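You operate a simulated robot arm through the tools that you are given. There is no shell and no other tool. Be economical: measure what you need, move in short steps, check, and stop when the job is done.

Carry out the task below with a simulated robot arm. There is one attempt and no reset: what you move stays moved.

JOB
Swap the small motor's green cable for the spare, then power up and start it.
Fine: set the old cable's ends down before the yellow line; cord switch and the blue drive's grey switch on.
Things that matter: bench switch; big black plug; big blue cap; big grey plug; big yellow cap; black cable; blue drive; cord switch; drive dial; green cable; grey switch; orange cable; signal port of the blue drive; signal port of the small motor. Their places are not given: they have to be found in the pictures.

Only the result counts: the job must be done as asked and must still hold three seconds after the hand-in. Knocking over, shifting, dropping, spilling or breaking anything else fails it.

ROBOT AND FRAMES
A 6-joint arm with a two-finger parallel gripper, fixed in place. Base frame: the origin is at the foot of the arm, x ahead of it, y to its left, z up; the work surface is at about z = 750. Readings come in mm, rad, newtons and seconds.
With the tool pointing down near the work surface it reaches from about 260 to 680 mm from the base axis. Its first joint turns from -1.152 to 1.152 rad. Payload 2.9 kg.
The tool frame sits at the grasp point between the pads (the TCP): z along the fingers, y along the line on which they close. The tips reach 30 mm beyond it. The gripper opens to 110 mm. The fingers are 20 mm wide and 10 mm thick; the gripper's body (48 by 112 mm) begins 55 mm behind the TCP.
Orientation is that of the tool frame in the base frame, as [roll, pitch, yaw] about the fixed x, y, z axes, in that order (R = Rz(yaw) Ry(pitch) Rx(roll)). With the fingers straight down and closing along the base's y, the tool's x points along the base's -x, its y along +y and its z along -z.

CONTROLS
- The arm moves only by the tool arm_command. Its argument "series" is one flat list of numbers, 7 for each row, row after row: the turn, a rotation vector about the tool's x, y, z in rad, then the shift along the tool's x, y, z in mm, then the finger opening in mm, from 0 to 110. In form: [wx, wy, wz, dx, dy, dz, fingers, wx, wy, wz, dx, dy, dz, fingers, ...]. A call has 1 to 12 rows; each row shifts and turns the commanded pose from where the row before left it, along the tool's axes as they then stand. A row lasts 0.2 s, in which the tool goes at most 50 mm and 0.15 rad; a call with a longer step from one row to the next is refused whole, and so is a gripper value outside its range. Where a pose cannot be reached the arm comes as near as it can. A force on the tool above 40 N (or 10 N above the force at the start of the call, whichever is more), or a blocked arm, ends the call early, and 0.2 s more pass. Each finger travels about 108 mm/s and halts on what it meets, pressing with about 27 N; the grip force reading is that of the motor and also rises with nothing between the fingers. The clock runs only during rows and for 0.2 s after the last one: add rows that do not move to give the fingers time. It gives the time, the measured TCP pose, the force on the tool (base axes), the opening and the grip force at its end, in the units of the frame above (readings bear some noise), with the torque about the TCP (base axes, N m) and any sound that the robot's microphone picked up.
- Cameras (640 x 400 px; columns grow to the right, rows downward): "scene" is fixed at [74.5, 427, 1396]; the picture's right is [-0.81, -0.58, 0.00], its down [-0.27, 0.38, -0.88] and it looks along [0.51, -0.72, -0.47] (base axes); focal length 366 px, centre (320, 200). "wrist" rides on the gripper at [72, 17, -103] in the tool frame; the picture's right is [-0.23, 0.97, 0.00], its down [-0.76, -0.18, -0.62] and it looks along [-0.61, -0.14, 0.78] (tool axes); focal length 222 px, centre (320, 200).
- camera(camera): a new picture of that camera. The clock stands still meanwhile.
- locate(camera, pixels): for up to 12 pixels [column, row] of the newest picture of that camera ("zoom" is the newest enlarged one), the place [x, y, z] in the base frame of the surface seen there, good to about 2 mm. The clock stands still meanwhile.
- enlarge(camera, box): a new picture of the part [left, top, right, bottom] of that camera's present view, enlarged. The clock stands still meanwhile.
- job_done(): hands the job in; it is judged then, once.

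Go step by step. Measure first, check grasps and placings, and put right what went wrong. The budget is 80 turns and 38 pictures, counting those below and the enlarged ones. Unless the task says otherwise, let go and move clear before handing in, and close with one line.

The tools are called after "Call:" as a command line: name --argument value ..., lists and objects as JSON in quotes. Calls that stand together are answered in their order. arm_command: Moves the arm, as the interface text tells. Its arguments: {"type":"object","properties":{"series":{"type":"array","items":{"type":"number"}}},"required":["series"]} The other tools are called the same way: camera (camera) takes a picture; locate (camera, pixels) gives the place of the surface under pixels of a picture; enlarge (camera, box) takes an enlarged picture of a part of a camera's view; job_done () hands the job in.

At the start:

```text
time: 0.0
eef_pos: [444.2, -95.5, 1190.6]
orientation: [3.141, -0.001, -3.14]
contact_force: [0.1, 0.3, 0.7]
torque: [0.02, 0.03, -0.01]
opening: 110.0
finger_force: 0.2
```

scene: 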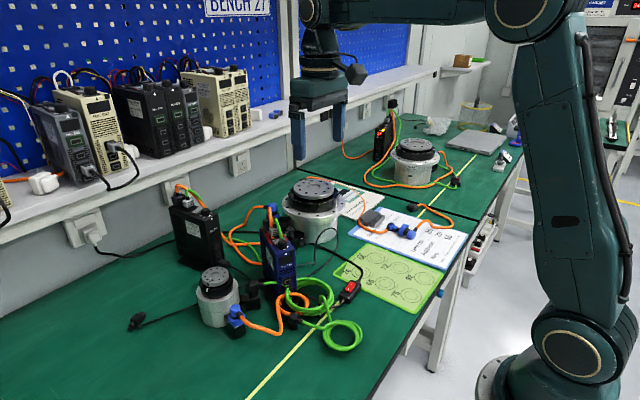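
wrist: 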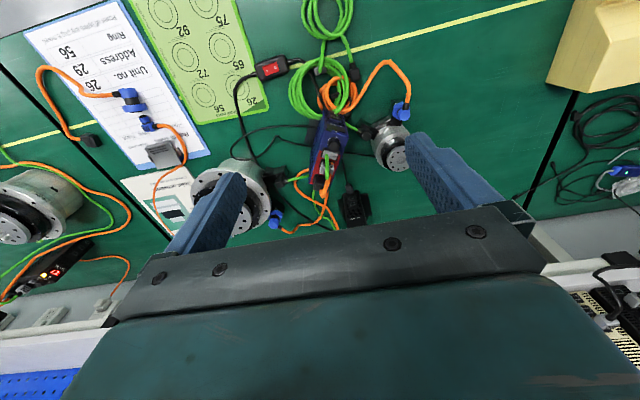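

The scene shows the small motor near (218,295), the blue drive near (280,255) and a green coil near (325,315). I'll enlarge these areas to identify the cables and ports.

Call:
enlarge --camera "scene" --box '[120, 180, 380, 360]'

Call:
enlarge --camera "wrist" --box '[220, 0, 460, 240]'

```text
2.22 times, centred on (250, 270) of scene
```

zoom: 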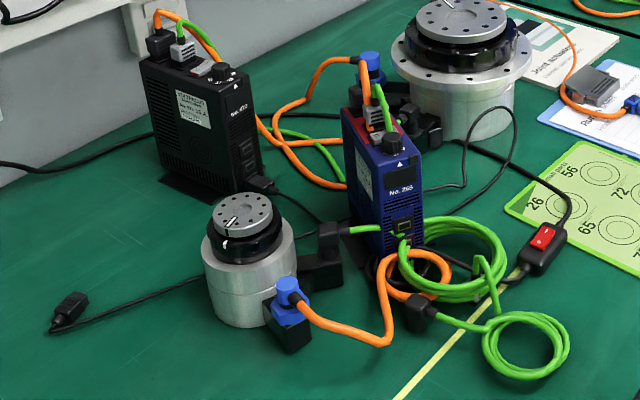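

```text
1.67 times, centred on (340, 120) of wrist
```

zoom: 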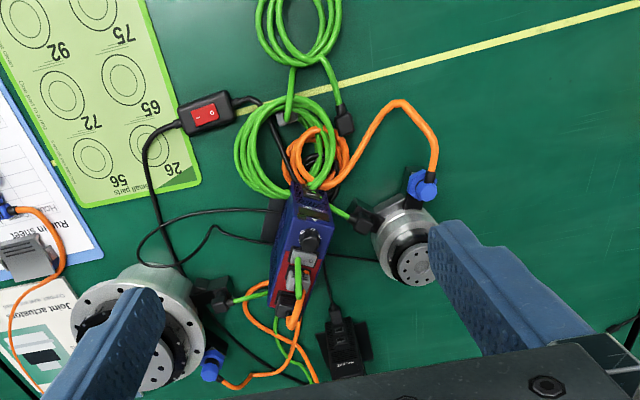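

The blue drive, motor plugs and a spare green coil near (325,300) are visible. I'll measure their positions in the scene zoom.

Call:
enlarge --camera "scene" --box '[210, 195, 370, 355]'

Call:
locate --camera "scene" --pixels '[[215, 275], [236, 315], [254, 293], [275, 240], [283, 285], [291, 320], [349, 288], [260, 390], [345, 335], [136, 320], [418, 290], [320, 300]]'

```text
2.50 times, centred on (290, 275) of scene
```

zoom: 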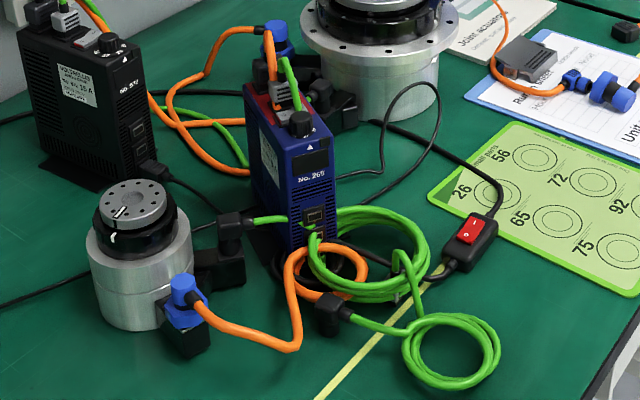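

```text
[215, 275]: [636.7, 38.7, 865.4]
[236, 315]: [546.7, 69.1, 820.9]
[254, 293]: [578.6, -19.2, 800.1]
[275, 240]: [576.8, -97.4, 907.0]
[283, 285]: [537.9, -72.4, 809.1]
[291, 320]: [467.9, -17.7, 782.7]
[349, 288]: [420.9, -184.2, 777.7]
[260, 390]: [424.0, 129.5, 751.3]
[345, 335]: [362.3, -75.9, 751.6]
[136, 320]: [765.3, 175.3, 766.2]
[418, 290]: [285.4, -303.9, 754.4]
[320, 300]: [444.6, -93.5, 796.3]
```

Green cable's black plug sits at scene (255,285) and the spare's black plug at (294,319). I'll lower the arm for a closer wrist view of the drive's front.

Call:
arm_command --series '[0, 0, 0, 5, 8, 40, 110, 0, 0, 0, 5, 8, 40, 110, 0, 0, 0, 5, 8, 40, 110, 0, 0, 0, 5, 8, 40, 110, 0, 0, 0, 5, 8, 40, 110, 0, 0, 0, 0, 0, 0, 110]'

Call:
camera --camera "wrist"

```text
time: 1.4
eef_pos: [420.8, -56.9, 991.2]
orientation: [-3.141, 0.0, -3.142]
contact_force: [0.4, 0.1, 0.3]
torque: [-0.02, -0.02, 0.02]
opening: 110.1
finger_force: 0.0
```

```text
32 pictures are left
```

wrist: 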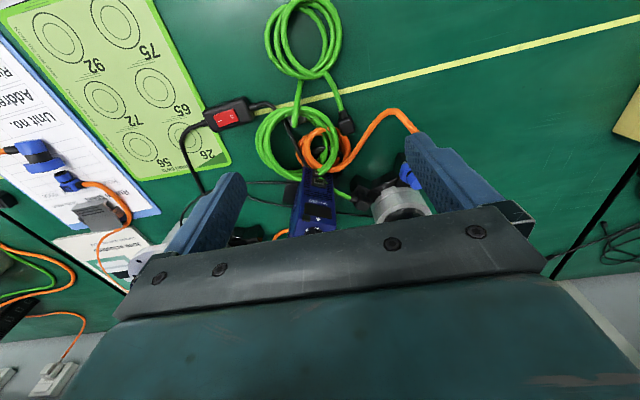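

The coils and drive front are visible near (310,150). I'll zoom in there.

Call:
enlarge --camera "wrist" --box '[230, 80, 430, 240]'

```text
2.50 times, centred on (330, 160) of wrist
```

zoom: 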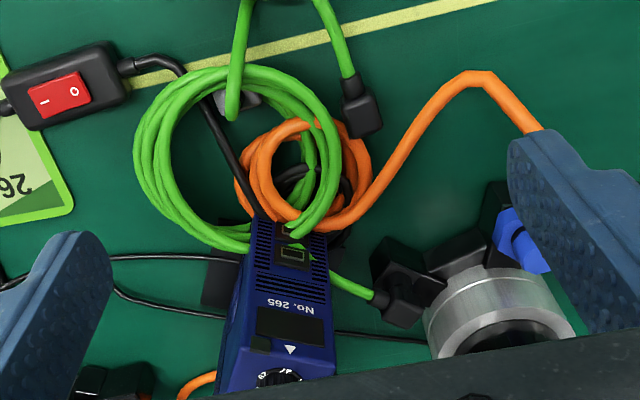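

Both drive ports are at zoom (290,255) and (285,232), but what is plugged in is unclear. I'll tilt the tool to get a low front view.

Call:
arm_command --series '[0, 0, 0, 10, 6, 44, 110, 0, 0, 0, 10, 6, 44, 110, 0, 0, 0, 11, 5, 43, 110, 0, -0.13, 0, 0, 0, 0, 110, 0, -0.13, 0, 0, 0, 0, 110, 0, -0.13, 0, 0, 0, 0, 110, 0, -0.13, 0, 0, 0, 0, 110, 0, 0, 0, 0, 0, 0, 110]'

Call:
camera --camera "wrist"

```text
time: 3.2
eef_pos: [388.4, -39.8, 861.1]
orientation: [3.141, 0.52, 3.14]
contact_force: [-0.5, 0.6, 0.2]
torque: [-0.01, -0.01, -0.01]
opening: 110.0
finger_force: 0.0
```

```text
30 pictures are left
```

wrist: 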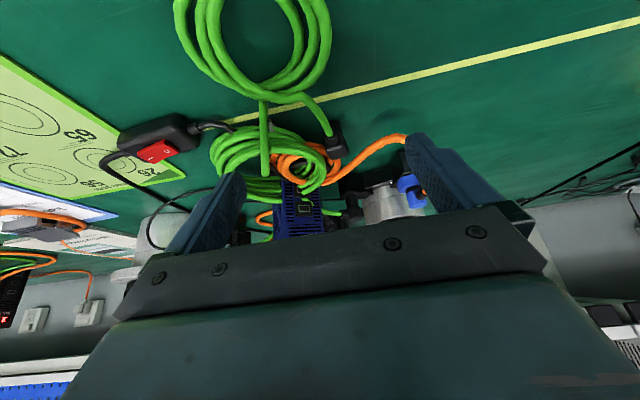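

Call:
enlarge --camera "wrist" --box '[240, 120, 400, 240]'

Call:
enlarge --camera "scene" --box '[240, 255, 340, 330]'

```text
3.33 times, centred on (320, 180) of wrist
```

zoom: 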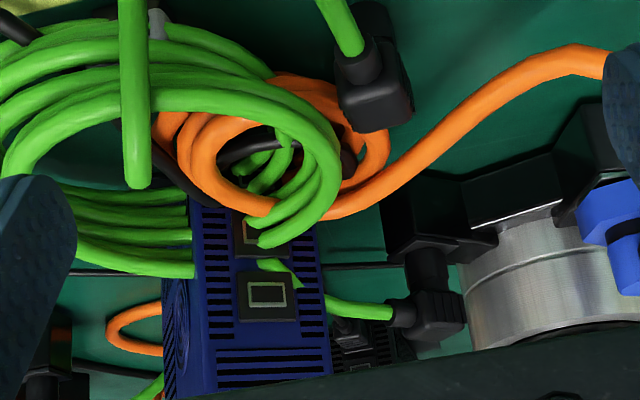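

```text
5.33 times, centred on (290, 292) of scene
```

zoom: 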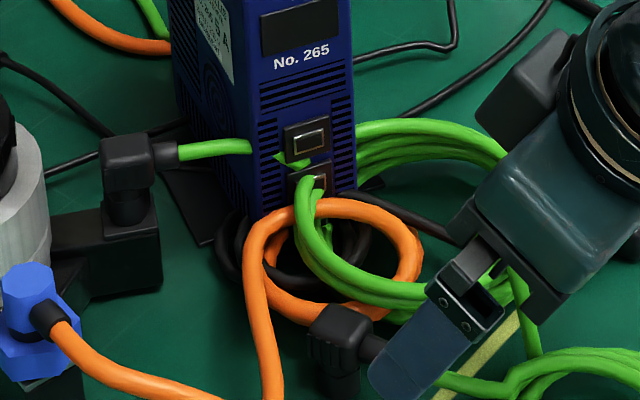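

The green coil hangs in front of the drive and the front sockets appear empty. The signal ports are likely on top (scene grey plug). I'll move up to view the drive's top.

Call:
arm_command --series '[0, 0.13, 0, 0, 0, 0, 110, 0, 0.13, 0, 0, 0, 0, 110, 0, 0.13, 0, 0, 0, 0, 110, 0, 0.13, 0, 0, 0, 0, 110, 0, 0, 0, 0, 0, -45, 110, 0, 0, 0, -16, -6, -45, 110, 0, 0, 0, -16, -6, -45, 110, 0, 0, 0, -16, -6, -45, 110, 0, 0, 0, -16, -6, 0, 110, 0, 0, 0, 0, 0, 0, 110]'

Call:
enlarge --camera "wrist" --box '[200, 40, 456, 200]'

```text
time: 5.4
eef_pos: [452.5, -63.4, 1037.6]
orientation: [3.141, 0.0, 3.141]
contact_force: [-0.3, 0.5, 0.3]
torque: [0.01, 0.0, 0.0]
opening: 110.0
finger_force: 0.1
```

```text
2.50 times, centred on (328, 120) of wrist
```

zoom: 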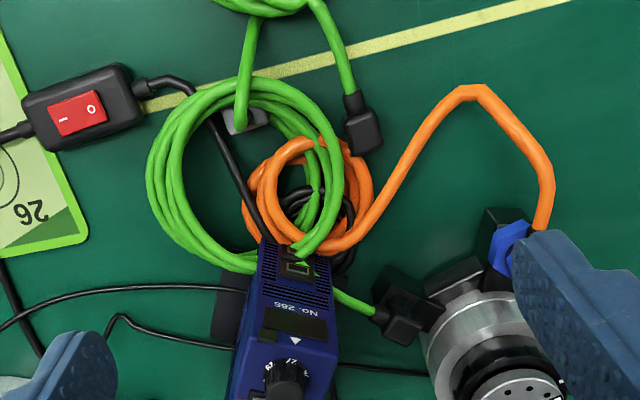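

Spare's grey plug is at zoom (243,120), black plug at (363,125), old motor plug at (402,310). Locating them.

Call:
locate --camera "zoom" --pixels '[[243, 121], [238, 128], [258, 117], [363, 125], [355, 100], [402, 312], [378, 318], [395, 280], [110, 88], [72, 113], [90, 108], [285, 378]]'

Call:
enlarge --camera "wrist" --box '[250, 170, 410, 270]'

```text
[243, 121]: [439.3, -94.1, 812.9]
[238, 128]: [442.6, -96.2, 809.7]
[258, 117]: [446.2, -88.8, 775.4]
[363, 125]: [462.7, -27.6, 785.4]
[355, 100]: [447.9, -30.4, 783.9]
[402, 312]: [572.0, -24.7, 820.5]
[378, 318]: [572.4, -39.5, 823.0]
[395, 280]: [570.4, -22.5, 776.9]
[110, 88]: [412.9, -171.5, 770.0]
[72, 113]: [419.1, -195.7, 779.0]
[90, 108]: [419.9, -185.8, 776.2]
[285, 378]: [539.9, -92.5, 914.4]
```

```text
4.00 times, centred on (330, 220) of wrist
```

zoom: 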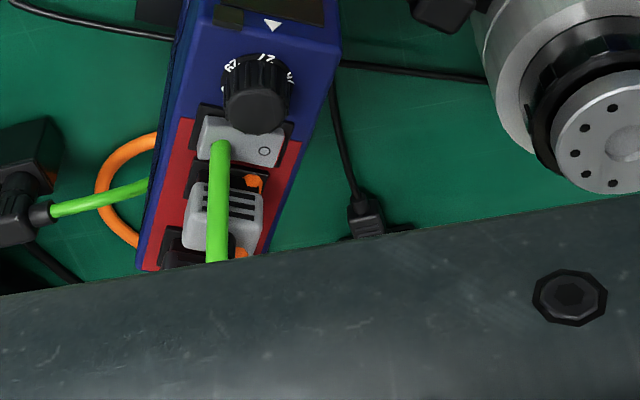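

The drive's top shows dial, grey rocker (marked O), the grey signal plug, then the black/orange plug. I'll back off for a clearer view of the top from both cameras.

Call:
arm_command --series '[0, 0, 0, 25, 20, 0, 110, 0, 0, 0, 25, 10, -20, 110, 0, 0, 0, 20, 10, 0, 110, 0, 0, 0, 0, 0, 0, 110]'

Call:
enlarge --camera "wrist" --box '[210, 130, 370, 230]'

Call:
enlarge --camera "scene" --box '[230, 190, 330, 260]'

```text
time: 6.4
eef_pos: [383.1, -23.0, 1058.9]
orientation: [-3.141, 0.001, 3.14]
contact_force: [-0.7, 0.5, -0.7]
torque: [-0.03, 0.0, 0.02]
opening: 110.2
finger_force: 0.1
```

```text
4.00 times, centred on (290, 180) of wrist
```

zoom: 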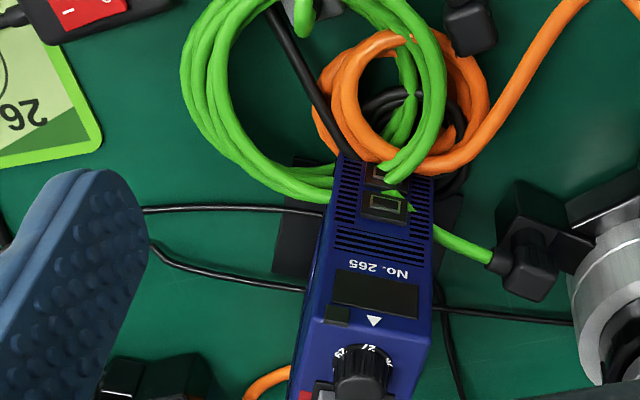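

```text
5.71 times, centred on (280, 225) of scene
```

zoom: 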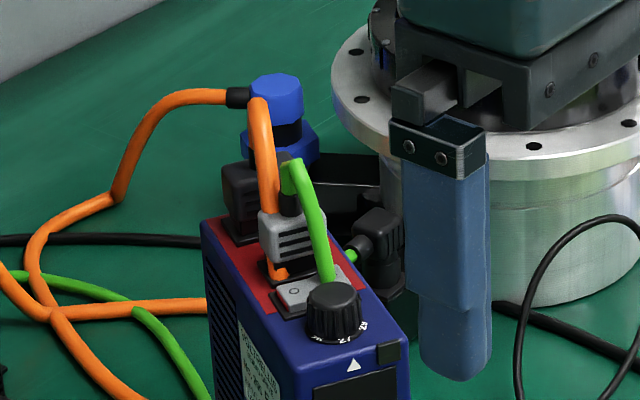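

The green cable exits the grey plug on the drive's top, so that is the old cable's drive end. Its motor end is the elbow at scene (255,285). I'll measure both plugs closely.

Call:
enlarge --camera "scene" --box '[225, 260, 305, 310]'

```text
8.00 times, centred on (265, 285) of scene
```

zoom: 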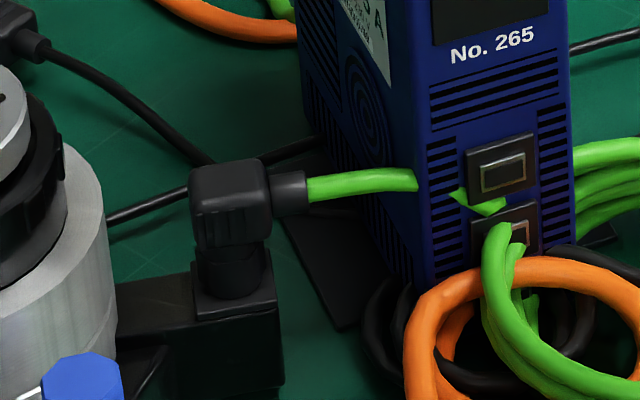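

Call:
locate --camera "zoom" --pixels '[[195, 180], [225, 168], [255, 162], [240, 178], [265, 185], [230, 235], [255, 230], [200, 215], [295, 185], [215, 298], [235, 290], [350, 180]]'

```text
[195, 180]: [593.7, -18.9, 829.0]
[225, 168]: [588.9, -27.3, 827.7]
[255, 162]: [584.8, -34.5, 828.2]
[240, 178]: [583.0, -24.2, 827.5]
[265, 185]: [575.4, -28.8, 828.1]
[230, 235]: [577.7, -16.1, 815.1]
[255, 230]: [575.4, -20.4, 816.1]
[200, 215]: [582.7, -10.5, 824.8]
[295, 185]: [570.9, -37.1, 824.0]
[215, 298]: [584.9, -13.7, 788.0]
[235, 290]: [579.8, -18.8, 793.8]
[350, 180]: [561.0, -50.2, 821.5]
```

The elbow plug is centred at about (583,-23), top z 828, with the cable heading toward (-0.6,-0.8). Now the drive's top and plug geometry, for clearance.

Call:
enlarge --camera "scene" --box '[240, 195, 320, 245]'

Call:
locate --camera "zoom" --pixels '[[183, 225], [395, 365], [170, 200], [228, 250], [270, 240], [290, 255], [310, 225], [270, 180], [305, 275], [355, 270], [330, 290], [480, 330]]'

Call:
locate --camera "scene" --pixels '[[214, 271], [205, 280], [228, 268], [232, 287], [293, 319], [300, 322], [287, 312], [276, 208], [300, 260], [300, 360]]'

```text
8.00 times, centred on (280, 220) of scene
```

zoom: 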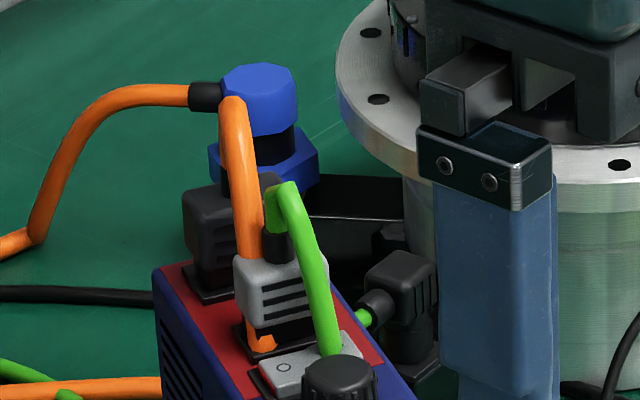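

```text
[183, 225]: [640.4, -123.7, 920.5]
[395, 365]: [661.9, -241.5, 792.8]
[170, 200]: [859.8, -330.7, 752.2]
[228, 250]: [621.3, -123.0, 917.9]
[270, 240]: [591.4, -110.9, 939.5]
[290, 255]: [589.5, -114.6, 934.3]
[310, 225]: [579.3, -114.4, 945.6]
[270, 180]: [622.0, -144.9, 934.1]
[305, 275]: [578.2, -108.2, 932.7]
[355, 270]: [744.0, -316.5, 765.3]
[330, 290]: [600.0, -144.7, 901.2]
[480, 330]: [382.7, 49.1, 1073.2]
```

```text
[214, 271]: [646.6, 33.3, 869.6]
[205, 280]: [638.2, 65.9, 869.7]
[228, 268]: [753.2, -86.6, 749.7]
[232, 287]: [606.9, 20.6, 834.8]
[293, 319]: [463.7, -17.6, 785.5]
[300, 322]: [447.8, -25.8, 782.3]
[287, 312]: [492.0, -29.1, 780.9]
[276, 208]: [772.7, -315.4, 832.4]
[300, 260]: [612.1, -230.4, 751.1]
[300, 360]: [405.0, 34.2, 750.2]
```

I need drive edges and the grey plug's outline, so I'll locate more points in this zoom.

Call:
locate --camera "zoom" --pixels '[[160, 278], [205, 365], [230, 395], [378, 358], [238, 262], [245, 310], [240, 285], [262, 318], [318, 300], [275, 205], [275, 375], [345, 350]]'

```text
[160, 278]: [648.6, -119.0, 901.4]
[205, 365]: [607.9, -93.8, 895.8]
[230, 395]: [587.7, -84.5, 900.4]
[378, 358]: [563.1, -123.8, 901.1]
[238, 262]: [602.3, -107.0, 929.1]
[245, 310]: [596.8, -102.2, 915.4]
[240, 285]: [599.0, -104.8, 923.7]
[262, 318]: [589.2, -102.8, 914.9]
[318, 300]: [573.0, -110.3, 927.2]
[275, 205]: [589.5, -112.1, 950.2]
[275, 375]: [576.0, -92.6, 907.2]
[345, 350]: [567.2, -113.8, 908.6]
```

Drive's left face is 20 mm clear of where the gripper will go. I'll rotate the tool by about 127° so the fingers close across the elbow plug.

Call:
arm_command --series '[0, 0, 0.148, 0, 0, 0, 60, 0, 0, 0.148, 0, 0, 0, 60, 0, 0, 0.148, 0, 0, 0, 60, 0, 0, 0.148, 0, 0, 0, 60, 0, 0, 0.148, 0, 0, 0, 60, 0, 0, 0.148, 0, 0, 0, 60, 0, 0, 0.148, 0, 0, 0, 60, 0, 0, 0.148, 0, 0, 0, 60, 0, 0, 0.148, 0, 0, 0, 60, 0, 0, 0.148, 0, 0, 0, 60, 0, 0, 0.148, 0, 0, 0, 60, 0, 0, 0.148, 0, 0, 0, 60]'

Call:
arm_command --series '[0, 0, 0.147, 0, 0, 0, 60, 0, 0, 0.147, 0, 0, 0, 60, 0, 0, 0.147, 0, 0, 0, 60, 0, 0, 0, 24, 32, 0, 45, 0, 0, 0, 24, 32, 0, 45, 0, 0, 0, 24, 32, 0, 45, 0, 0, 0, 24, 32, 0, 45, 0, 0, 0, 0, 0, 0, 45]'

```text
time: 9.0
eef_pos: [382.9, -23.0, 1059.5]
orientation: [3.142, 0.0, 1.363]
contact_force: [0.1, -0.3, -0.9]
torque: [-0.04, 0.01, 0.02]
opening: 60.4
finger_force: 0.1
```

```text
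time: 10.8
eef_pos: [538.7, -23.0, 1059.6]
orientation: [3.141, -0.001, 0.924]
contact_force: [0.4, -0.4, -0.6]
torque: [0.0, 0.01, 0.0]
opening: 45.0
finger_force: 0.0
```

Rotation reached. Now move over the plug and descend to z about 880, then look.

Call:
arm_command --series '[0, 0, 0, 27, 36, 0, 45, 0, 0, 0, 0, 0, 45, 45, 0, 0, 0, 0, 0, 45, 45, 0, 0, 0, 0, 0, 45, 45, 0, 0, 0, 0, 0, 35, 45, 0, 0, 0, 0, 0, 0, 45]'

Call:
enlarge --camera "scene" --box '[205, 230, 305, 310]'

```text
time: 12.2
eef_pos: [588.1, -24.5, 887.6]
orientation: [3.141, 0.001, 0.924]
contact_force: [0.4, 0.7, -0.1]
torque: [0.0, 0.01, -0.02]
opening: 44.9
finger_force: 0.0
```

```text
5.00 times, centred on (255, 270) of scene
```

zoom: 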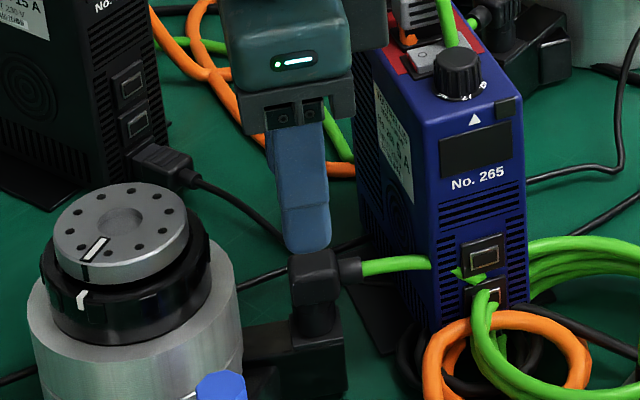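

The gripper is above the plug, 4 mm off in x; I'll correct, descend to z about 826, and close.

Call:
arm_command --series '[0, 0, 0, -1.3, -4.7, 0, 45, 0, 0, 0, 0, 0, 30, 45, 0, 0, 0, 0, 0, 32, 45, 0, 0, 0, 0, 0, 0, 45]'

Call:
enlarge --camera "scene" --box '[225, 250, 305, 310]'

```text
time: 13.2
eef_pos: [582.4, -21.5, 825.7]
orientation: [3.141, 0.0, 0.925]
contact_force: [-0.2, -0.1, 0.4]
torque: [0.01, 0.01, 0.02]
opening: 45.1
finger_force: 0.1
```

```text
6.67 times, centred on (265, 280) of scene
```

zoom: 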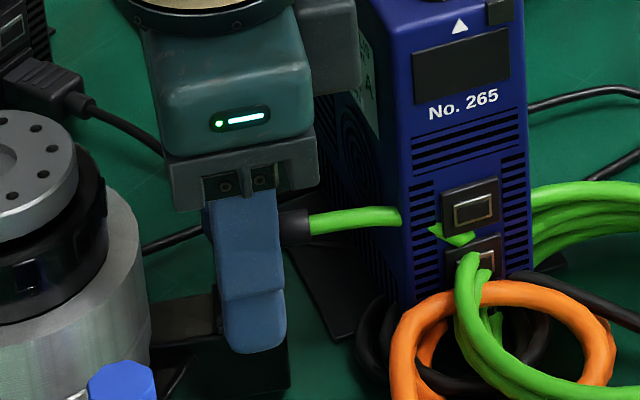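

Fingers straddle the plug. Closing.

Call:
arm_command --series '[0, 0, 0, 0, 0, 0, 30, 0, 0, 0, 0, 0, 0, 10, 0, 0, 0, 0, 0, 0, 10, 0, 0, 0, 0, 0, 0, 10]'

```text
time: 14.2
eef_pos: [583.3, -21.4, 827.2]
orientation: [3.14, 0.001, 0.92]
contact_force: [4.8, -7.0, 0.1]
torque: [-0.05, -0.1, -0.62]
opening: 20.0
finger_force: 26.8
```

Gripped at 20 mm opening. Pulling up slowly.

Call:
arm_command --series '[0, 0, 0, 0, 1, 0, 10, 0, 0, 0, 0, 0, -5, 10, 0, 0, 0, 0, 0, -5, 10, 0, 0, 0, 0, 0, -5, 10, 0, 0, 0, 0, 0, -5, 10, 0, 0, 0, 0, 0, -5, 10]'

```text
time: 15.6
eef_pos: [584.9, -23.1, 852.8]
orientation: [-3.141, 0.001, 0.925]
contact_force: [0.2, -0.1, -0.7]
torque: [0.04, -0.03, 0.02]
opening: 18.8
finger_force: 27.2
```

The plug came free (z 853, force zero). I'll lift to 920 and check, then carry it to the free area before the line near (370,67).

Call:
arm_command --series '[0, 0, 0, 0, 0, -35, 10, 0, 0, 0, 0, 0, -35, 10, 0, 0, 0, -11.4, -45.2, 0, 10, 0, 0, 0, -11.4, -45.2, 0, 10, 0, 0, 0, -11.4, -45.2, 0, 10, 0, 0, 0, -11.4, -45.2, 0, 10, 0, 0, 0, -11.4, -45.2, 0, 10, 0, 0, 0, 0, 0, 0, 10]'

Call:
camera --camera "scene"

```text
time: 17.4
eef_pos: [368.9, 68.8, 924.1]
orientation: [3.141, -0.001, 0.926]
contact_force: [-0.1, -0.2, -0.8]
torque: [-0.03, -0.01, 0.02]
opening: 19.1
finger_force: 26.6
```

```text
19 pictures are left
```

scene: 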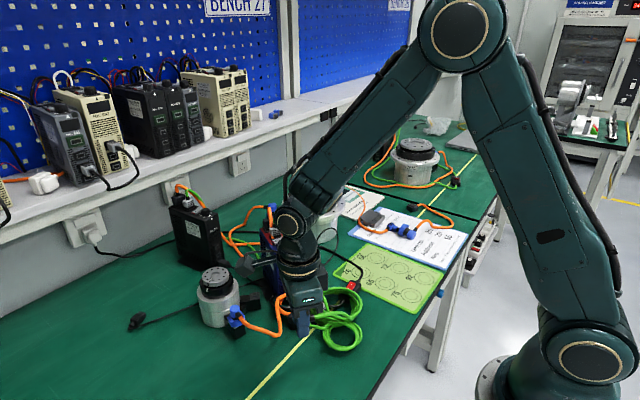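

The plug is out and held. I'll locate the yellow line and bench edge to choose a set-down point.

Call:
locate --camera "scene" --pixels '[[250, 396], [277, 369], [300, 346], [330, 310], [435, 200], [375, 392], [400, 350], [345, 365], [362, 335], [340, 352]]'

```text
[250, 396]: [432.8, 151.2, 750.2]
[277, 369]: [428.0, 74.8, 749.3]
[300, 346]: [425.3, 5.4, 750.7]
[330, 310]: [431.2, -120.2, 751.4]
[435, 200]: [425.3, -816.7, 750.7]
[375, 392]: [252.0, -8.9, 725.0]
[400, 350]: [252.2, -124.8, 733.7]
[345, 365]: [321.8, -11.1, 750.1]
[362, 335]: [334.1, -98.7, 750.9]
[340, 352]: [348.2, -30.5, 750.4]
```

The line is at x≈427 and the bench front at x≈252, so (369,69) is good. Descending.

Call:
arm_command --series '[0, 0, 0, 0, 0, 42, 10, 0, 0, 0, 0, 0, 42, 10, 0, 0, 0, 0, 0, 38, 10, 0, 0, 0, 0, 0, 3, 10, 0, 0, 0, 0, 0, 3, 10]'

Call:
arm_command --series '[0, 0, 0, 0, 0, 2, 10, 0, 0, 0, 0, 0, 2, 10]'

```text
time: 18.6
eef_pos: [369.1, 66.3, 793.9]
orientation: [-3.14, 0.0, 0.924]
contact_force: [-0.2, -0.5, -0.3]
torque: [-0.03, -0.03, -0.05]
opening: 19.2
finger_force: 27.1
```

```text
time: 19.2
eef_pos: [368.9, 67.7, 789.5]
orientation: [-3.141, 0.0, 0.926]
contact_force: [0.1, -0.3, -0.7]
torque: [0.01, 0.0, 0.0]
opening: 18.8
finger_force: 27.0
```

Call:
arm_command --series '[0, 0, 0, 0, 0, 2, 10, 0, 0, 0, 0, 0, 2, 10]'

Call:
enlarge --camera "scene" --box '[270, 290, 370, 365]'

```text
time: 19.8
eef_pos: [369.1, 66.9, 787.3]
orientation: [3.141, 0.0, 0.925]
contact_force: [-2.9, -0.4, 14.0]
torque: [-0.05, 0.1, -0.01]
opening: 19.4
finger_force: 26.9
```

```text
5.33 times, centred on (320, 328) of scene
```

zoom: 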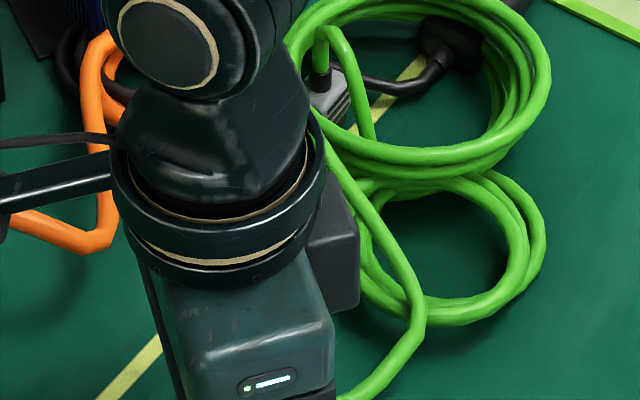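

Contact at TCP 787; releasing and lifting, then rotating for the grey plug.

Call:
arm_command --series '[0, 0, 0, 0, 0, -0.5, 30, 0, 0, 0, 0, 0, 0, 40, 0, 0, 0, 0, 0, -15, 45, 0, 0, 0, 0, 0, -40, 45, 0, 0, 0, 0, 0, -50, 45, 0, 0, 0, 0, 0, -50, 45, 0, 0, 0, 0, 0, -50, 45]'

Call:
arm_command --series '[0, 0, -0.1418, 0, 0, -10, 60, 0, 0, -0.1418, 0, 0, -10, 60, 0, 0, -0.1418, 0, 0, -10, 60, 0, 0, -0.1418, 0, 0, -10, 60, 0, 0, -0.1418, 0, 0, -10, 60, 0, 0, -0.1418, 0, 0, 0, 60, 0, 0, -0.1418, 0, 0, 0, 60, 0, 0, -0.1418, 0, 0, 0, 60, 0, 0, -0.1418, 0, 0, 0, 60, 0, 0, -0.1418, 0, 0, 0, 60, 0, 0, -0.1418, 0, 0, 0, 60, 0, 0, -0.1418, 0, 0, 0, 60]'

Call:
camera --camera "scene"

```text
time: 21.4
eef_pos: [368.1, 67.2, 995.4]
orientation: [-3.141, 0.0, 0.925]
contact_force: [0.1, -0.2, 0.0]
torque: [0.0, 0.04, 0.0]
opening: 44.8
finger_force: 0.1
```

```text
time: 24.0
eef_pos: [367.5, 67.5, 1043.3]
orientation: [3.141, -0.001, 2.629]
contact_force: [0.6, 0.1, 0.3]
torque: [-0.01, 0.0, 0.0]
opening: 59.8
finger_force: 0.0
```

```text
17 pictures are left
```

scene: 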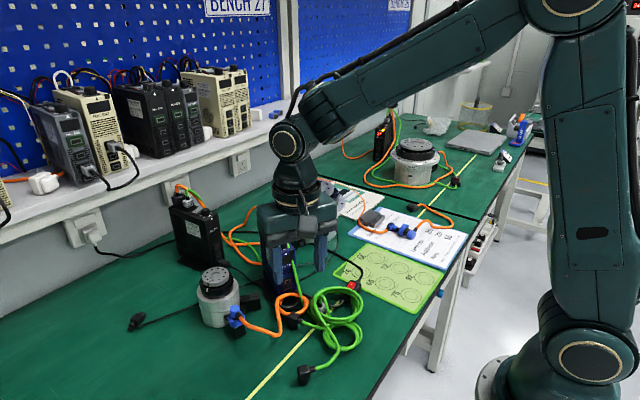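

The old plug stands at scene (302,375), before the line. Now I'll hover over the grey plug.

Call:
arm_command --series '[0, 0, 0, -46.2, -8, 0, 60, 0, 0, 0, -46.2, -8, 0, 60, 0, 0, 0, -46.2, -8, 0, 60, 0, 0, 0, -46.2, -8, 0, 60, 0, 0, 0, -46.2, -8, 0, 60, 0, 0, 0, -46.2, -8, 0, 60, 0, 0, 0, 0, 0, 20, 60, 0, 0, 0, 0, 0, 0, 60]'

Call:
enlarge --camera "wrist" --box '[240, 70, 400, 200]'

```text
time: 25.8
eef_pos: [586.3, -109.9, 1020.8]
orientation: [3.141, 0.002, 2.625]
contact_force: [-0.2, 0.9, 0.2]
torque: [0.02, -0.03, 0.02]
opening: 60.1
finger_force: 0.2
```

```text
3.08 times, centred on (320, 135) of wrist
```

zoom: 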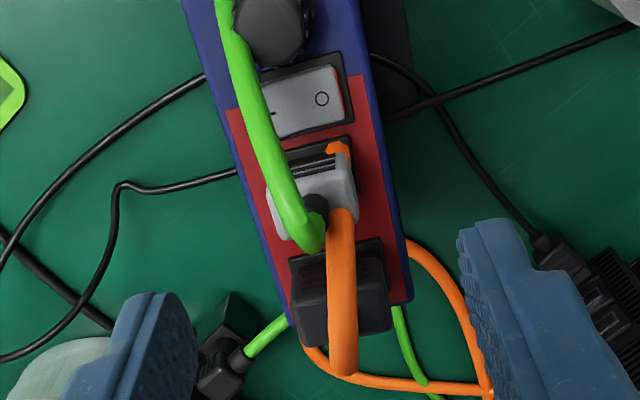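

The grey plug's outline runs (266,190)–(357,210). Measuring it and the rocker.

Call:
locate --camera "zoom" --pixels '[[270, 196], [268, 210], [279, 234], [350, 177], [354, 200], [325, 188], [300, 185], [275, 105], [270, 122], [320, 97], [335, 72], [262, 85]]'

```text
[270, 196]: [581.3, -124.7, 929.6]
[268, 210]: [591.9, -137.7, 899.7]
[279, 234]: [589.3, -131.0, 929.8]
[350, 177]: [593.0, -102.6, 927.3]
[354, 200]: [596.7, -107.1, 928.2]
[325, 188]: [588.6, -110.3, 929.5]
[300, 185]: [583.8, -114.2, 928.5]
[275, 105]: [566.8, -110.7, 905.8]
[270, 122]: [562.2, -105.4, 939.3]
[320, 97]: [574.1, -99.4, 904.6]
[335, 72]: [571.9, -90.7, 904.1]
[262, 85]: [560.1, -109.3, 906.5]
```

Plug centre is about n=188, top z=929. I'll shift (-5,-3.5) and descend to z≈938.

Call:
arm_command --series '[0, 0, 0, -5, -3.5, 0, 50, 0, 0, 0, 0, 0, 40, 50, 0, 0, 0, 0, 0, 30, 50, 0, 0, 0, 0, 0, 13, 50, 0, 0, 0, 0, 0, 0, 50]'

Call:
arm_command --series '[0, 0, 0, 0, 0, 0, 35, 0, 0, 0, 0, 0, 0, 15, 0, 0, 0, 0, 0, 0, 15, 0, 0, 0, 0, 0, 0, 15]'

```text
time: 27.0
eef_pos: [589.7, -115.0, 938.5]
orientation: [-3.142, 0.0, 2.626]
contact_force: [0.0, -0.6, 0.1]
torque: [0.0, 0.01, 0.0]
opening: 50.1
finger_force: 0.0
```

```text
time: 28.0
eef_pos: [590.1, -115.0, 938.8]
orientation: [-3.141, 0.001, 2.624]
contact_force: [-3.3, -3.0, 2.9]
torque: [-0.18, 0.17, 0.22]
opening: 24.8
finger_force: 26.8
```

Gripped at 24.8 mm. Pulling up.

Call:
arm_command --series '[0, 0, 0, 0, 0, -5, 15, 0, 0, 0, 0, 0, -5, 15, 0, 0, 0, 0, 0, -5, 15, 0, 0, 0, 0, 0, -5, 15, 0, 0, 0, 0, 0, -5, 15]'

```text
time: 29.2
eef_pos: [589.0, -117.9, 964.0]
orientation: [-3.14, 0.0, 2.626]
contact_force: [0.2, -0.1, 0.3]
torque: [0.01, 0.04, 0.02]
opening: 24.7
finger_force: 26.5
```

Free. Lifting and carrying it to about (360,140).

Call:
arm_command --series '[0, 0, 0, 0, 0, -35, 15, 0, 0, 0, 0, 0, -35, 15, 0, 0, 0, 40.7, 14, 0, 15, 0, 0, 0, 40.7, 14, 0, 15, 0, 0, 0, 40.7, 14, 0, 15, 0, 0, 0, 40.7, 14, 0, 15, 0, 0, 0, 40.7, 14, 0, 15, 0, 0, 0, 40.7, 14, 0, 15, 0, 0, 0, 40.7, 14, 0, 15, 0, 0, 0, 40.7, 14, 0, 15]'

Call:
arm_command --series '[0, 0, 0, 0, 0, 45, 15, 0, 0, 0, 0, 0, 45, 15, 0, 0, 0, 0, 0, 45, 15, 0, 0, 0, 0, 0, 45, 15, 0, 0, 0, 0, 0, 45, 15, 0, 0, 0, 0, 0, 10, 15, 0, 0, 0, 0, 0, 0, 15]'

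```text
time: 31.4
eef_pos: [361.0, 142.2, 1036.6]
orientation: [-3.141, 0.002, 2.626]
contact_force: [-0.4, 0.4, 0.0]
torque: [0.0, 0.01, 0.0]
opening: 24.4
finger_force: 27.1
```

```text
time: 33.0
eef_pos: [361.5, 144.6, 798.3]
orientation: [-3.141, -0.001, 2.625]
contact_force: [0.1, 0.6, 0.2]
torque: [0.0, 0.02, 0.01]
opening: 24.6
finger_force: 27.3
```

Approaching the bench in small steps.

Call:
arm_command --series '[0, 0, 0, 0, 0, 3, 15, 0, 0, 0, 0, 0, 3, 15, 0, 0, 0, 0, 0, 2, 15]'

Call:
arm_command --series '[0, 0, 0, 0, 0, 2, 15, 0, 0, 0, 0, 0, 1, 15]'

```text
time: 33.8
eef_pos: [361.7, 142.4, 791.0]
orientation: [-3.141, 0.0, 2.625]
contact_force: [0.2, 0.1, 0.0]
torque: [0.0, -0.01, -0.02]
opening: 24.5
finger_force: 27.1
```

```text
time: 34.4
eef_pos: [360.9, 141.8, 789.0]
orientation: [3.141, 0.0, 2.627]
contact_force: [0.3, -0.4, -0.2]
torque: [-0.03, -0.04, -0.03]
opening: 24.8
finger_force: 26.9
```

Call:
arm_command --series '[0, 0, 0, 0, 0, 1.5, 15, 0, 0, 0, 0, 0, 1.5, 15]'

Call:
arm_command --series '[0, 0, 0, 0, 0, 1, 15, 0, 0, 0, 0, 0, 1, 15]'

```text
time: 35.0
eef_pos: [361.1, 141.9, 786.7]
orientation: [3.141, 0.0, 2.625]
contact_force: [0.1, -0.5, -0.3]
torque: [0.0, 0.0, -0.02]
opening: 24.7
finger_force: 27.3
```

```text
time: 35.6
eef_pos: [361.2, 142.0, 784.5]
orientation: [3.139, 0.002, 2.626]
contact_force: [-1.7, -1.8, 21.7]
torque: [-0.12, 0.02, 0.0]
opening: 24.4
finger_force: 26.3
```

Contact made; release, lift, and rotate toward the yaw needed for the spare's black plug.

Call:
arm_command --series '[0, 0, 0, 0, 0, -0.5, 35, 0, 0, 0, 0, 0, 0, 50, 0, 0, 0, 0, 0, -15, 50, 0, 0, 0, 0, 0, -45, 50, 0, 0, 0, 0, 0, -50, 50, 0, 0, 0, 0, 0, -50, 50, 0, 0, 0.148, 0, 0, 0, 50, 0, 0, 0.148, 0, 0, 0, 50, 0, 0, 0.148, 0, 0, 0, 50, 0, 0, 0.148, 0, 0, 0, 50, 0, 0, 0.148, 0, 0, 0, 50, 0, 0, 0.148, 0, 0, 0, 50]'

Call:
arm_command --series '[0, 0, 0.148, 0, 0, 0, 50, 0, 0, 0.148, 0, 0, 0, 50, 0, 0, 0.148, 0, 0, 0, 50, 0, 0, 0.148, 0, 0, 0, 50, 0, 0, 0.148, 0, 0, 0, 50, 0, 0, 0.148, 0, 0, 0, 50, 0, 0, 0.148, 0, 0, 0, 50, 0, 0, 0.148, 0, 0, 0, 50, 0, 0, 0.148, 0, 0, 0, 50]'

```text
time: 38.2
eef_pos: [360.3, 141.4, 942.2]
orientation: [-3.141, -0.002, 1.732]
contact_force: [-0.8, 0.2, 0.1]
torque: [-0.02, 0.01, 0.01]
opening: 50.0
finger_force: 0.0
```

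```text
time: 40.2
eef_pos: [369.7, 108.1, 944.0]
orientation: [-3.141, 0.0, 0.411]
contact_force: [0.3, 0.1, -0.2]
torque: [0.01, 0.03, 0.0]
opening: 50.2
finger_force: 0.0
out of reach, approached as far as the arm can: row 9
```

The yaw limit nudged the arm, but moving toward the spare plug (base angle ~0) relieves it. Move over (463,-22) and look.

Call:
arm_command --series '[0, 0, 0, 8.4, 39, 0, 50, 0, 0, 0, 8.4, 39, 0, 50, 0, 0, 0, 8.4, 39, 0, 50, 0, 0, 0, 8.4, 39, 0, 50, 0, 0, 0, 0, 0, 0, 50]'

Call:
enlarge --camera "wrist" --box '[192, 20, 448, 180]'

```text
time: 41.4
eef_pos: [465.4, -21.3, 944.1]
orientation: [3.141, 0.001, 0.407]
contact_force: [0.2, 0.1, 0.1]
torque: [-0.04, 0.0, -0.02]
opening: 49.9
finger_force: 0.0
```

```text
2.50 times, centred on (320, 100) of wrist
```

zoom: 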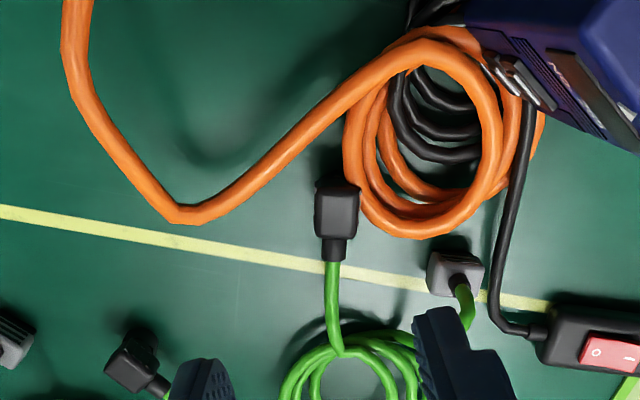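

Spare's black plug is at zoom (337,215) and its grey plug at (455,272). Measuring them.

Call:
locate --camera "zoom" --pixels '[[320, 192], [355, 192], [320, 230], [354, 232], [337, 212], [336, 250], [333, 275], [432, 262], [478, 268], [455, 262], [440, 290], [460, 282]]'

```text
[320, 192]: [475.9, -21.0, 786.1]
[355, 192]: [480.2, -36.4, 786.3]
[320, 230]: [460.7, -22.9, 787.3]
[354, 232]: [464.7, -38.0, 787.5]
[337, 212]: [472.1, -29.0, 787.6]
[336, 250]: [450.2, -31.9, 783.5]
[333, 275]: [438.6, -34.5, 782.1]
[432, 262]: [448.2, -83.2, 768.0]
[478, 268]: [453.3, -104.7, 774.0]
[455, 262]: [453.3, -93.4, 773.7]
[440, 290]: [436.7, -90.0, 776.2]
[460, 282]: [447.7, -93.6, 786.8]
```

The black spare plug is centred at (470.4,-29.6), top 787.5, cable toward −170°. I'll rotate to yaw 0.17, align, and descend.

Call:
arm_command --series '[0, 0, 0.12, 0, 0, 0, 45, 0, 0, 0.117, 0, 0, 0, 45, 0, 0, 0, 3.5, 9, 0, 45, 0, 0, 0, 0, 0, 40, 45, 0, 0, 0, 0, 0, 40, 45, 0, 0, 0, 0, 0, 40, 45, 0, 0, 0, 0, 0, 20, 45, 0, 0, 0, 0, 0, 14, 45, 0, 0, 0, 0, 0, 0, 45]'

```text
time: 43.4
eef_pos: [469.9, -30.5, 789.6]
orientation: [-3.141, 0.0, 0.167]
contact_force: [0.1, -0.5, 0.4]
torque: [-0.05, 0.0, 0.0]
opening: 45.4
finger_force: 0.0
```

Aligned at 789.6; lower slightly and close.

Call:
arm_command --series '[0, 0, 0, 0, 0, 1.5, 40, 0, 0, 0, 0, 0, 0, 25, 0, 0, 0, 0, 0, 0, 10, 0, 0, 0, 0, 0, 0, 10, 0, 0, 0, 0, 0, 0, 10]'

Call:
arm_command --series '[0, 0, 0, 0, 0, -20, 10, 0, 0, 0, 0, 0, -40, 10, 0, 0, 0, 0, 0, -40, 10, 0, 0, 0, 0, 0, 0, 10]'

Call:
enlarge --camera "wrist" --box '[240, 110, 400, 210]'

```text
time: 44.6
eef_pos: [469.7, -30.1, 789.0]
orientation: [-3.14, 0.0, 0.169]
contact_force: [0.3, -0.3, 2.8]
torque: [0.0, 0.0, 0.0]
opening: 19.1
finger_force: 27.3
```

```text
time: 45.6
eef_pos: [469.2, -32.5, 888.1]
orientation: [-3.141, -0.001, 0.167]
contact_force: [0.2, -0.6, -0.4]
torque: [0.02, 0.02, -0.01]
opening: 19.2
finger_force: 27.0
```

```text
4.00 times, centred on (320, 160) of wrist
```

zoom: 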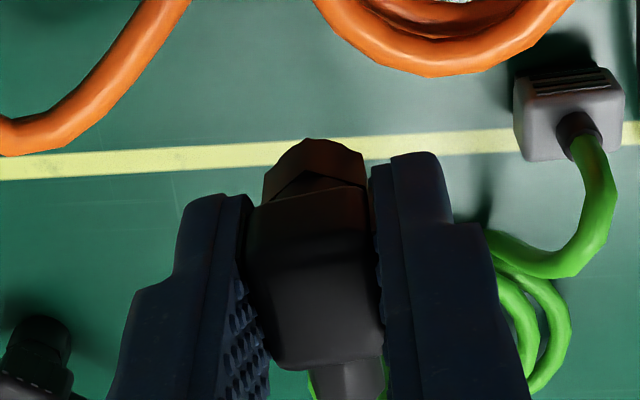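

Spare plug is firmly held (opening 19.2, same as old). Rotating to the socket's yaw and moving above it at z≈930.

Call:
arm_command --series '[0, 0, 0, 0, 0, -42, 10, 0, 0, -0.126, 0, 0, 0, 10, 0, 0, -0.126, 0, 0, 0, 10, 0, 0, -0.126, 0, 0, 0, 10, 0, 0, -0.126, 0, 0, 0, 10, 0, 0, -0.126, 0, 0, 0, 10, 0, 0, -0.126, 0, 0, 0, 10, 0, 0, 0, 25.8, 28.7, 0, 10, 0, 0, 0, 25.8, 28.7, 0, 10, 0, 0, 0, 25.8, 28.7, 0, 10, 0, 0, 0, 0, 0, 0, 10]'

Call:
enlarge --camera "scene" --box '[225, 260, 305, 310]'

```text
time: 48.0
eef_pos: [582.0, -20.2, 930.3]
orientation: [-3.141, 0.0, 0.926]
contact_force: [-0.2, -0.5, -0.5]
torque: [0.0, 0.0, 0.02]
opening: 19.1
finger_force: 26.9
```

```text
8.00 times, centred on (265, 285) of scene
```

zoom: 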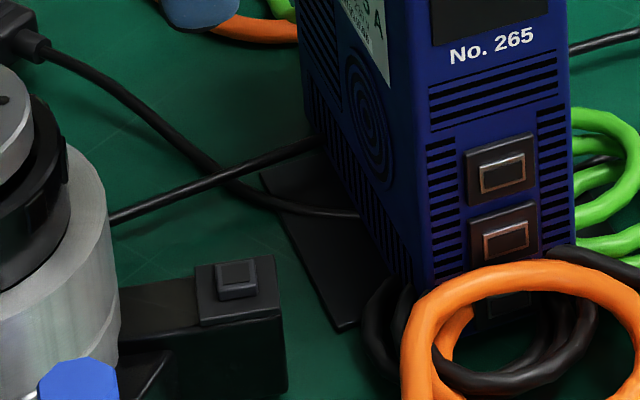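

Socket visible: base plate (196–276, 255–326) with a raised post at (236,275). Measuring it.

Call:
locate --camera "zoom" --pixels '[[237, 272], [222, 270], [252, 268], [228, 264], [250, 284], [202, 275], [205, 318], [270, 310], [270, 262], [237, 310], [236, 278], [200, 360]]'

```text
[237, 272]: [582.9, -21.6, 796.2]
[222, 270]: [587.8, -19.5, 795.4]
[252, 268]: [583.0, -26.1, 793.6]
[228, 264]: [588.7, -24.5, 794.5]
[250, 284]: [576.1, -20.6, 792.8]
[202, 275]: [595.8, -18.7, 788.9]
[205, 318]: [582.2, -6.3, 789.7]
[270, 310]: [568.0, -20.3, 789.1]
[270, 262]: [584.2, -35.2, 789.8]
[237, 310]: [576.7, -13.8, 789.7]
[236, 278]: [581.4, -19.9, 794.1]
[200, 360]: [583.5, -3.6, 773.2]
```

Socket centre ≈(582.7,-20.8), plate top 789.5, so the seated TCP should be about 827. Descending to 842, then slowly.

Call:
arm_command --series '[0, 0, 0, -0.2, 1, 0, 10, 0, 0, 0, 0, 0, 40, 10, 0, 0, 0, 0, 0, 35, 10, 0, 0, 0, 0, 0, 13, 10, 0, 0, 0, 0, 0, 0, 10]'

Call:
arm_command --series '[0, 0, 0, 0, 0, 4, 10, 0, 0, 0, 0, 0, 4, 10, 0, 0, 0, 0, 0, 3, 10, 0, 0, 0, 0, 0, 3, 10, 0, 0, 0, 0, 0, 1, 10, 0, 0, 0, 0, 0, 1, 10]'

```text
time: 49.2
eef_pos: [585.5, -21.0, 841.4]
orientation: [3.141, 0.0, 0.925]
contact_force: [0.1, 0.0, -0.6]
torque: [0.02, 0.0, -0.03]
opening: 19.1
finger_force: 27.6
```

```text
time: 50.6
eef_pos: [586.5, -21.7, 829.6]
orientation: [3.141, -0.002, 0.923]
contact_force: [-4.6, -0.2, 15.4]
torque: [0.01, 0.18, 0.0]
opening: 19.1
finger_force: 26.9
```

It stopped at 829.6 with 15 N and x reads 586.5, about 2–3 mm off. Backing up, correcting, and retrying.

Call:
arm_command --series '[0, 0, 0, 0, 0, -8, 10, 0, 0, 0, -1.9, -1.7, 0, 10, 0, 0, 0, 0, 0, 0, 10]'

```text
time: 51.4
eef_pos: [582.2, -23.4, 834.9]
orientation: [3.141, 0.0, 0.925]
contact_force: [-0.2, -0.7, -0.1]
torque: [-0.05, 0.01, -0.01]
opening: 19.2
finger_force: 27.1
```

Call:
arm_command --series '[0, 0, 0, 0, 0, 3, 10, 0, 0, 0, 0, 0, 3, 10, 0, 0, 0, 0, 0, 2, 10, 0, 0, 0, 0, 0, 2, 10]'

```text
time: 52.4
eef_pos: [583.7, -21.9, 826.0]
orientation: [3.137, -0.002, 0.924]
contact_force: [-5.5, 1.2, 20.8]
torque: [0.05, 0.1, -0.01]
opening: 19.4
finger_force: 26.7
```

z reached 826 with 21 N, near the seated height. Press slightly more.

Call:
arm_command --series '[0, 0, 0, 0, 0, 1.5, 10, 0, 0, 0, 0, 0, 1.5, 10, 0, 0, 0, 0, 0, 0, 10]'

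Call:
enlarge --camera "scene" --box '[225, 260, 305, 310]'

```text
time: 53.2
eef_pos: [583.7, -21.5, 821.0]
orientation: [3.141, -0.003, 0.925]
contact_force: [0.1, 2.9, 19.6]
torque: [0.23, -0.14, 0.05]
opening: 19.1
finger_force: 27.1
```

```text
8.00 times, centred on (265, 285) of scene
```

zoom: 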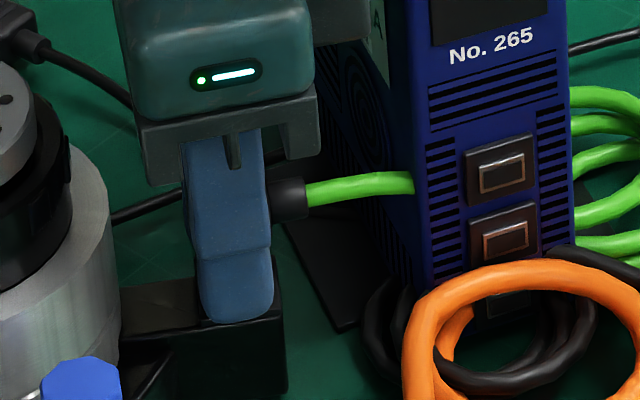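

It dropped to 821, apparently seated. Release, lift straight up, and check.

Call:
arm_command --series '[0, 0, 0, 0, 0, -1, 30, 0, 0, 0, 0, 0, 0, 45, 0, 0, 0, 0, 0, -20, 45, 0, 0, 0, 0, 0, -45, 45, 0, 0, 0, 0, 0, -45, 45, 0, 0, 0, 0, 0, 0, 45]'

Call:
enlarge --camera "scene" --box '[225, 260, 305, 310]'

Call:
locate --camera "zoom" --pixels '[[225, 170], [240, 178], [265, 185], [195, 180], [215, 298]]'

```text
time: 54.6
eef_pos: [581.3, -22.5, 932.3]
orientation: [-3.141, -0.001, 0.925]
contact_force: [-0.2, 0.6, 0.2]
torque: [-0.02, 0.01, 0.0]
opening: 45.2
finger_force: 0.0
```

```text
8.00 times, centred on (265, 285) of scene
```

zoom: 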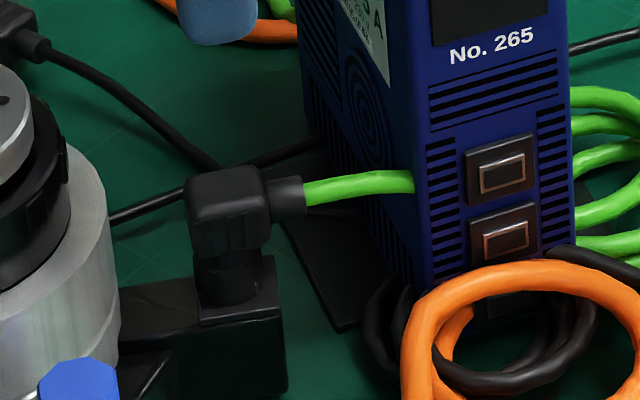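

```text
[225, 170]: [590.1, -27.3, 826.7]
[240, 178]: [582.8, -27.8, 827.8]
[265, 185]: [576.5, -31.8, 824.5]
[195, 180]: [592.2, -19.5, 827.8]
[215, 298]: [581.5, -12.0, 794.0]
```

The plug is seated exactly where the old one was. For the grey spare I'll approach with the camera on the robot side (yaw ≈3.3), since the drive blocks the other side.

Call:
arm_command --series '[0, 0, -0.141, 0, 0, -25, 60, 0, 0, -0.141, 0, 0, -25, 60, 0, 0, -0.141, 0, 0, 0, 60, 0, 0, -0.141, 0, 0, 0, 60, 0, 0, -0.141, 0, 0, 0, 60, 0, 0, -0.141, 0, 0, 0, 60, 0, 0, -0.141, 0, 0, 0, 60, 0, 0, -0.141, 0, 0, 0, 60, 0, 0, -0.141, 0, 0, 0, 60, 0, 0, -0.141, 0, 0, 0, 60, 0, 0, -0.141, 0, 0, 0, 60, 0, 0, -0.141, 0, 0, 0, 60]'

Call:
arm_command --series '[0, 0, -0.141, 0, 0, 0, 60, 0, 0, -0.141, 0, 0, 0, 60, 0, 0, -0.141, 0, 0, 0, 60, 0, 0, -0.141, 0, 0, 0, 60, 0, 0, -0.141, 0, 0, 0, 60, 0, 0, 0, 0, 0, 0, 60]'

```text
time: 57.2
eef_pos: [583.0, -22.5, 981.9]
orientation: [-3.141, -0.001, 2.619]
contact_force: [0.9, -0.5, -0.4]
torque: [-0.01, 0.0, 0.0]
opening: 60.2
finger_force: 0.0
```

```text
time: 58.6
eef_pos: [584.2, -22.4, 982.2]
orientation: [3.141, 0.001, -2.96]
contact_force: [-0.6, -0.2, 0.2]
torque: [-0.04, 0.06, -0.01]
opening: 60.1
finger_force: 0.1
```

Now move over the grey spare at about (446,-93) and look.

Call:
arm_command --series '[0, 0, 0, 37.1, -11.2, 0, 60, 0, 0, 0, 37.1, -11.2, 0, 60, 0, 0, 0, 37.1, -11.2, 0, 60, 0, 0, 0, 37.1, -11.2, 0, 60, 0, 0, 0, 0, 0, 40, 60, 0, 0, 0, 0, 0, 40, 60, 0, 0, 0, 0, 0, 0, 60]'

Call:
enlarge --camera "wrist" --box '[240, 70, 400, 200]'

```text
time: 60.2
eef_pos: [443.8, -92.7, 901.1]
orientation: [3.141, 0.0, -2.963]
contact_force: [0.4, 0.0, -0.1]
torque: [-0.02, 0.02, -0.01]
opening: 60.3
finger_force: 0.0
```

```text
3.08 times, centred on (320, 135) of wrist
```

zoom: 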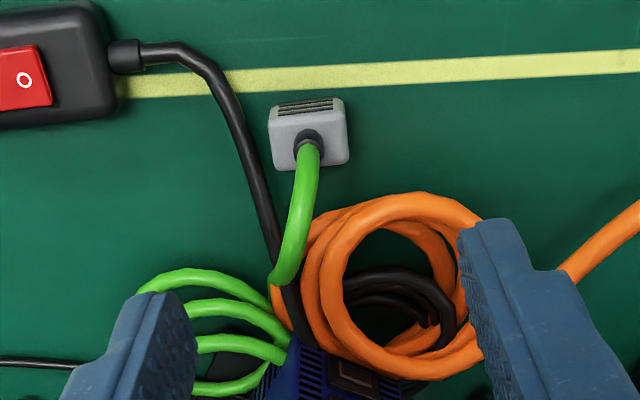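

The grey spare is at zoom (308,135) with slots on this face too, so it looks symmetric. Measuring its corners.

Call:
locate --camera "zoom" --pixels '[[275, 116], [340, 112], [280, 160], [344, 155], [290, 118], [325, 125], [305, 140], [305, 105], [22, 82], [12, 78], [40, 60], [345, 135]]'

```text
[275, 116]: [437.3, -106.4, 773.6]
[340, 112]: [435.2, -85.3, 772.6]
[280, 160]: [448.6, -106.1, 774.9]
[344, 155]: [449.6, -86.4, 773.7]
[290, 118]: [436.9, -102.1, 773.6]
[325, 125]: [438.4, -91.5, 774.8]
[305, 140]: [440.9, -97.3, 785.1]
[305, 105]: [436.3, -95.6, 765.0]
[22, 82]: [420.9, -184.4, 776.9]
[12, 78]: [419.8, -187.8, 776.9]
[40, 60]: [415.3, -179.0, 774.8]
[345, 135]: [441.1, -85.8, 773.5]
```

Grey spare centre (442.7,-96), top 774, nearly aligned with yaw ≈3.25. Aligning, descending and gripping.

Call:
arm_command --series '[0, 0, 0.07, 1.4, -3.3, 0, 50, 0, 0, 0, 0, 0, 45, 50, 0, 0, 0, 0, 0, 45, 50, 0, 0, 0, 0, 0, 20, 50, 0, 0, 0, 0, 0, 6, 50, 0, 0, 0, 0, 0, 0, 50]'

Call:
arm_command --series '[0, 0, 0, 0, 0, 0, 35, 0, 0, 0, 0, 0, 0, 15, 0, 0, 0, 0, 0, 0, 15, 0, 0, 0, 0, 0, 0, 15]'

```text
time: 61.6
eef_pos: [444.4, -95.5, 787.0]
orientation: [-3.141, 0.0, -3.031]
contact_force: [0.4, 0.7, -0.2]
torque: [-0.03, 0.0, -0.05]
opening: 50.0
finger_force: 0.0
```

```text
time: 62.6
eef_pos: [444.4, -97.0, 786.6]
orientation: [-3.141, -0.001, -3.032]
contact_force: [0.4, 0.9, 0.4]
torque: [0.01, 0.0, -0.01]
opening: 24.7
finger_force: 27.1
```

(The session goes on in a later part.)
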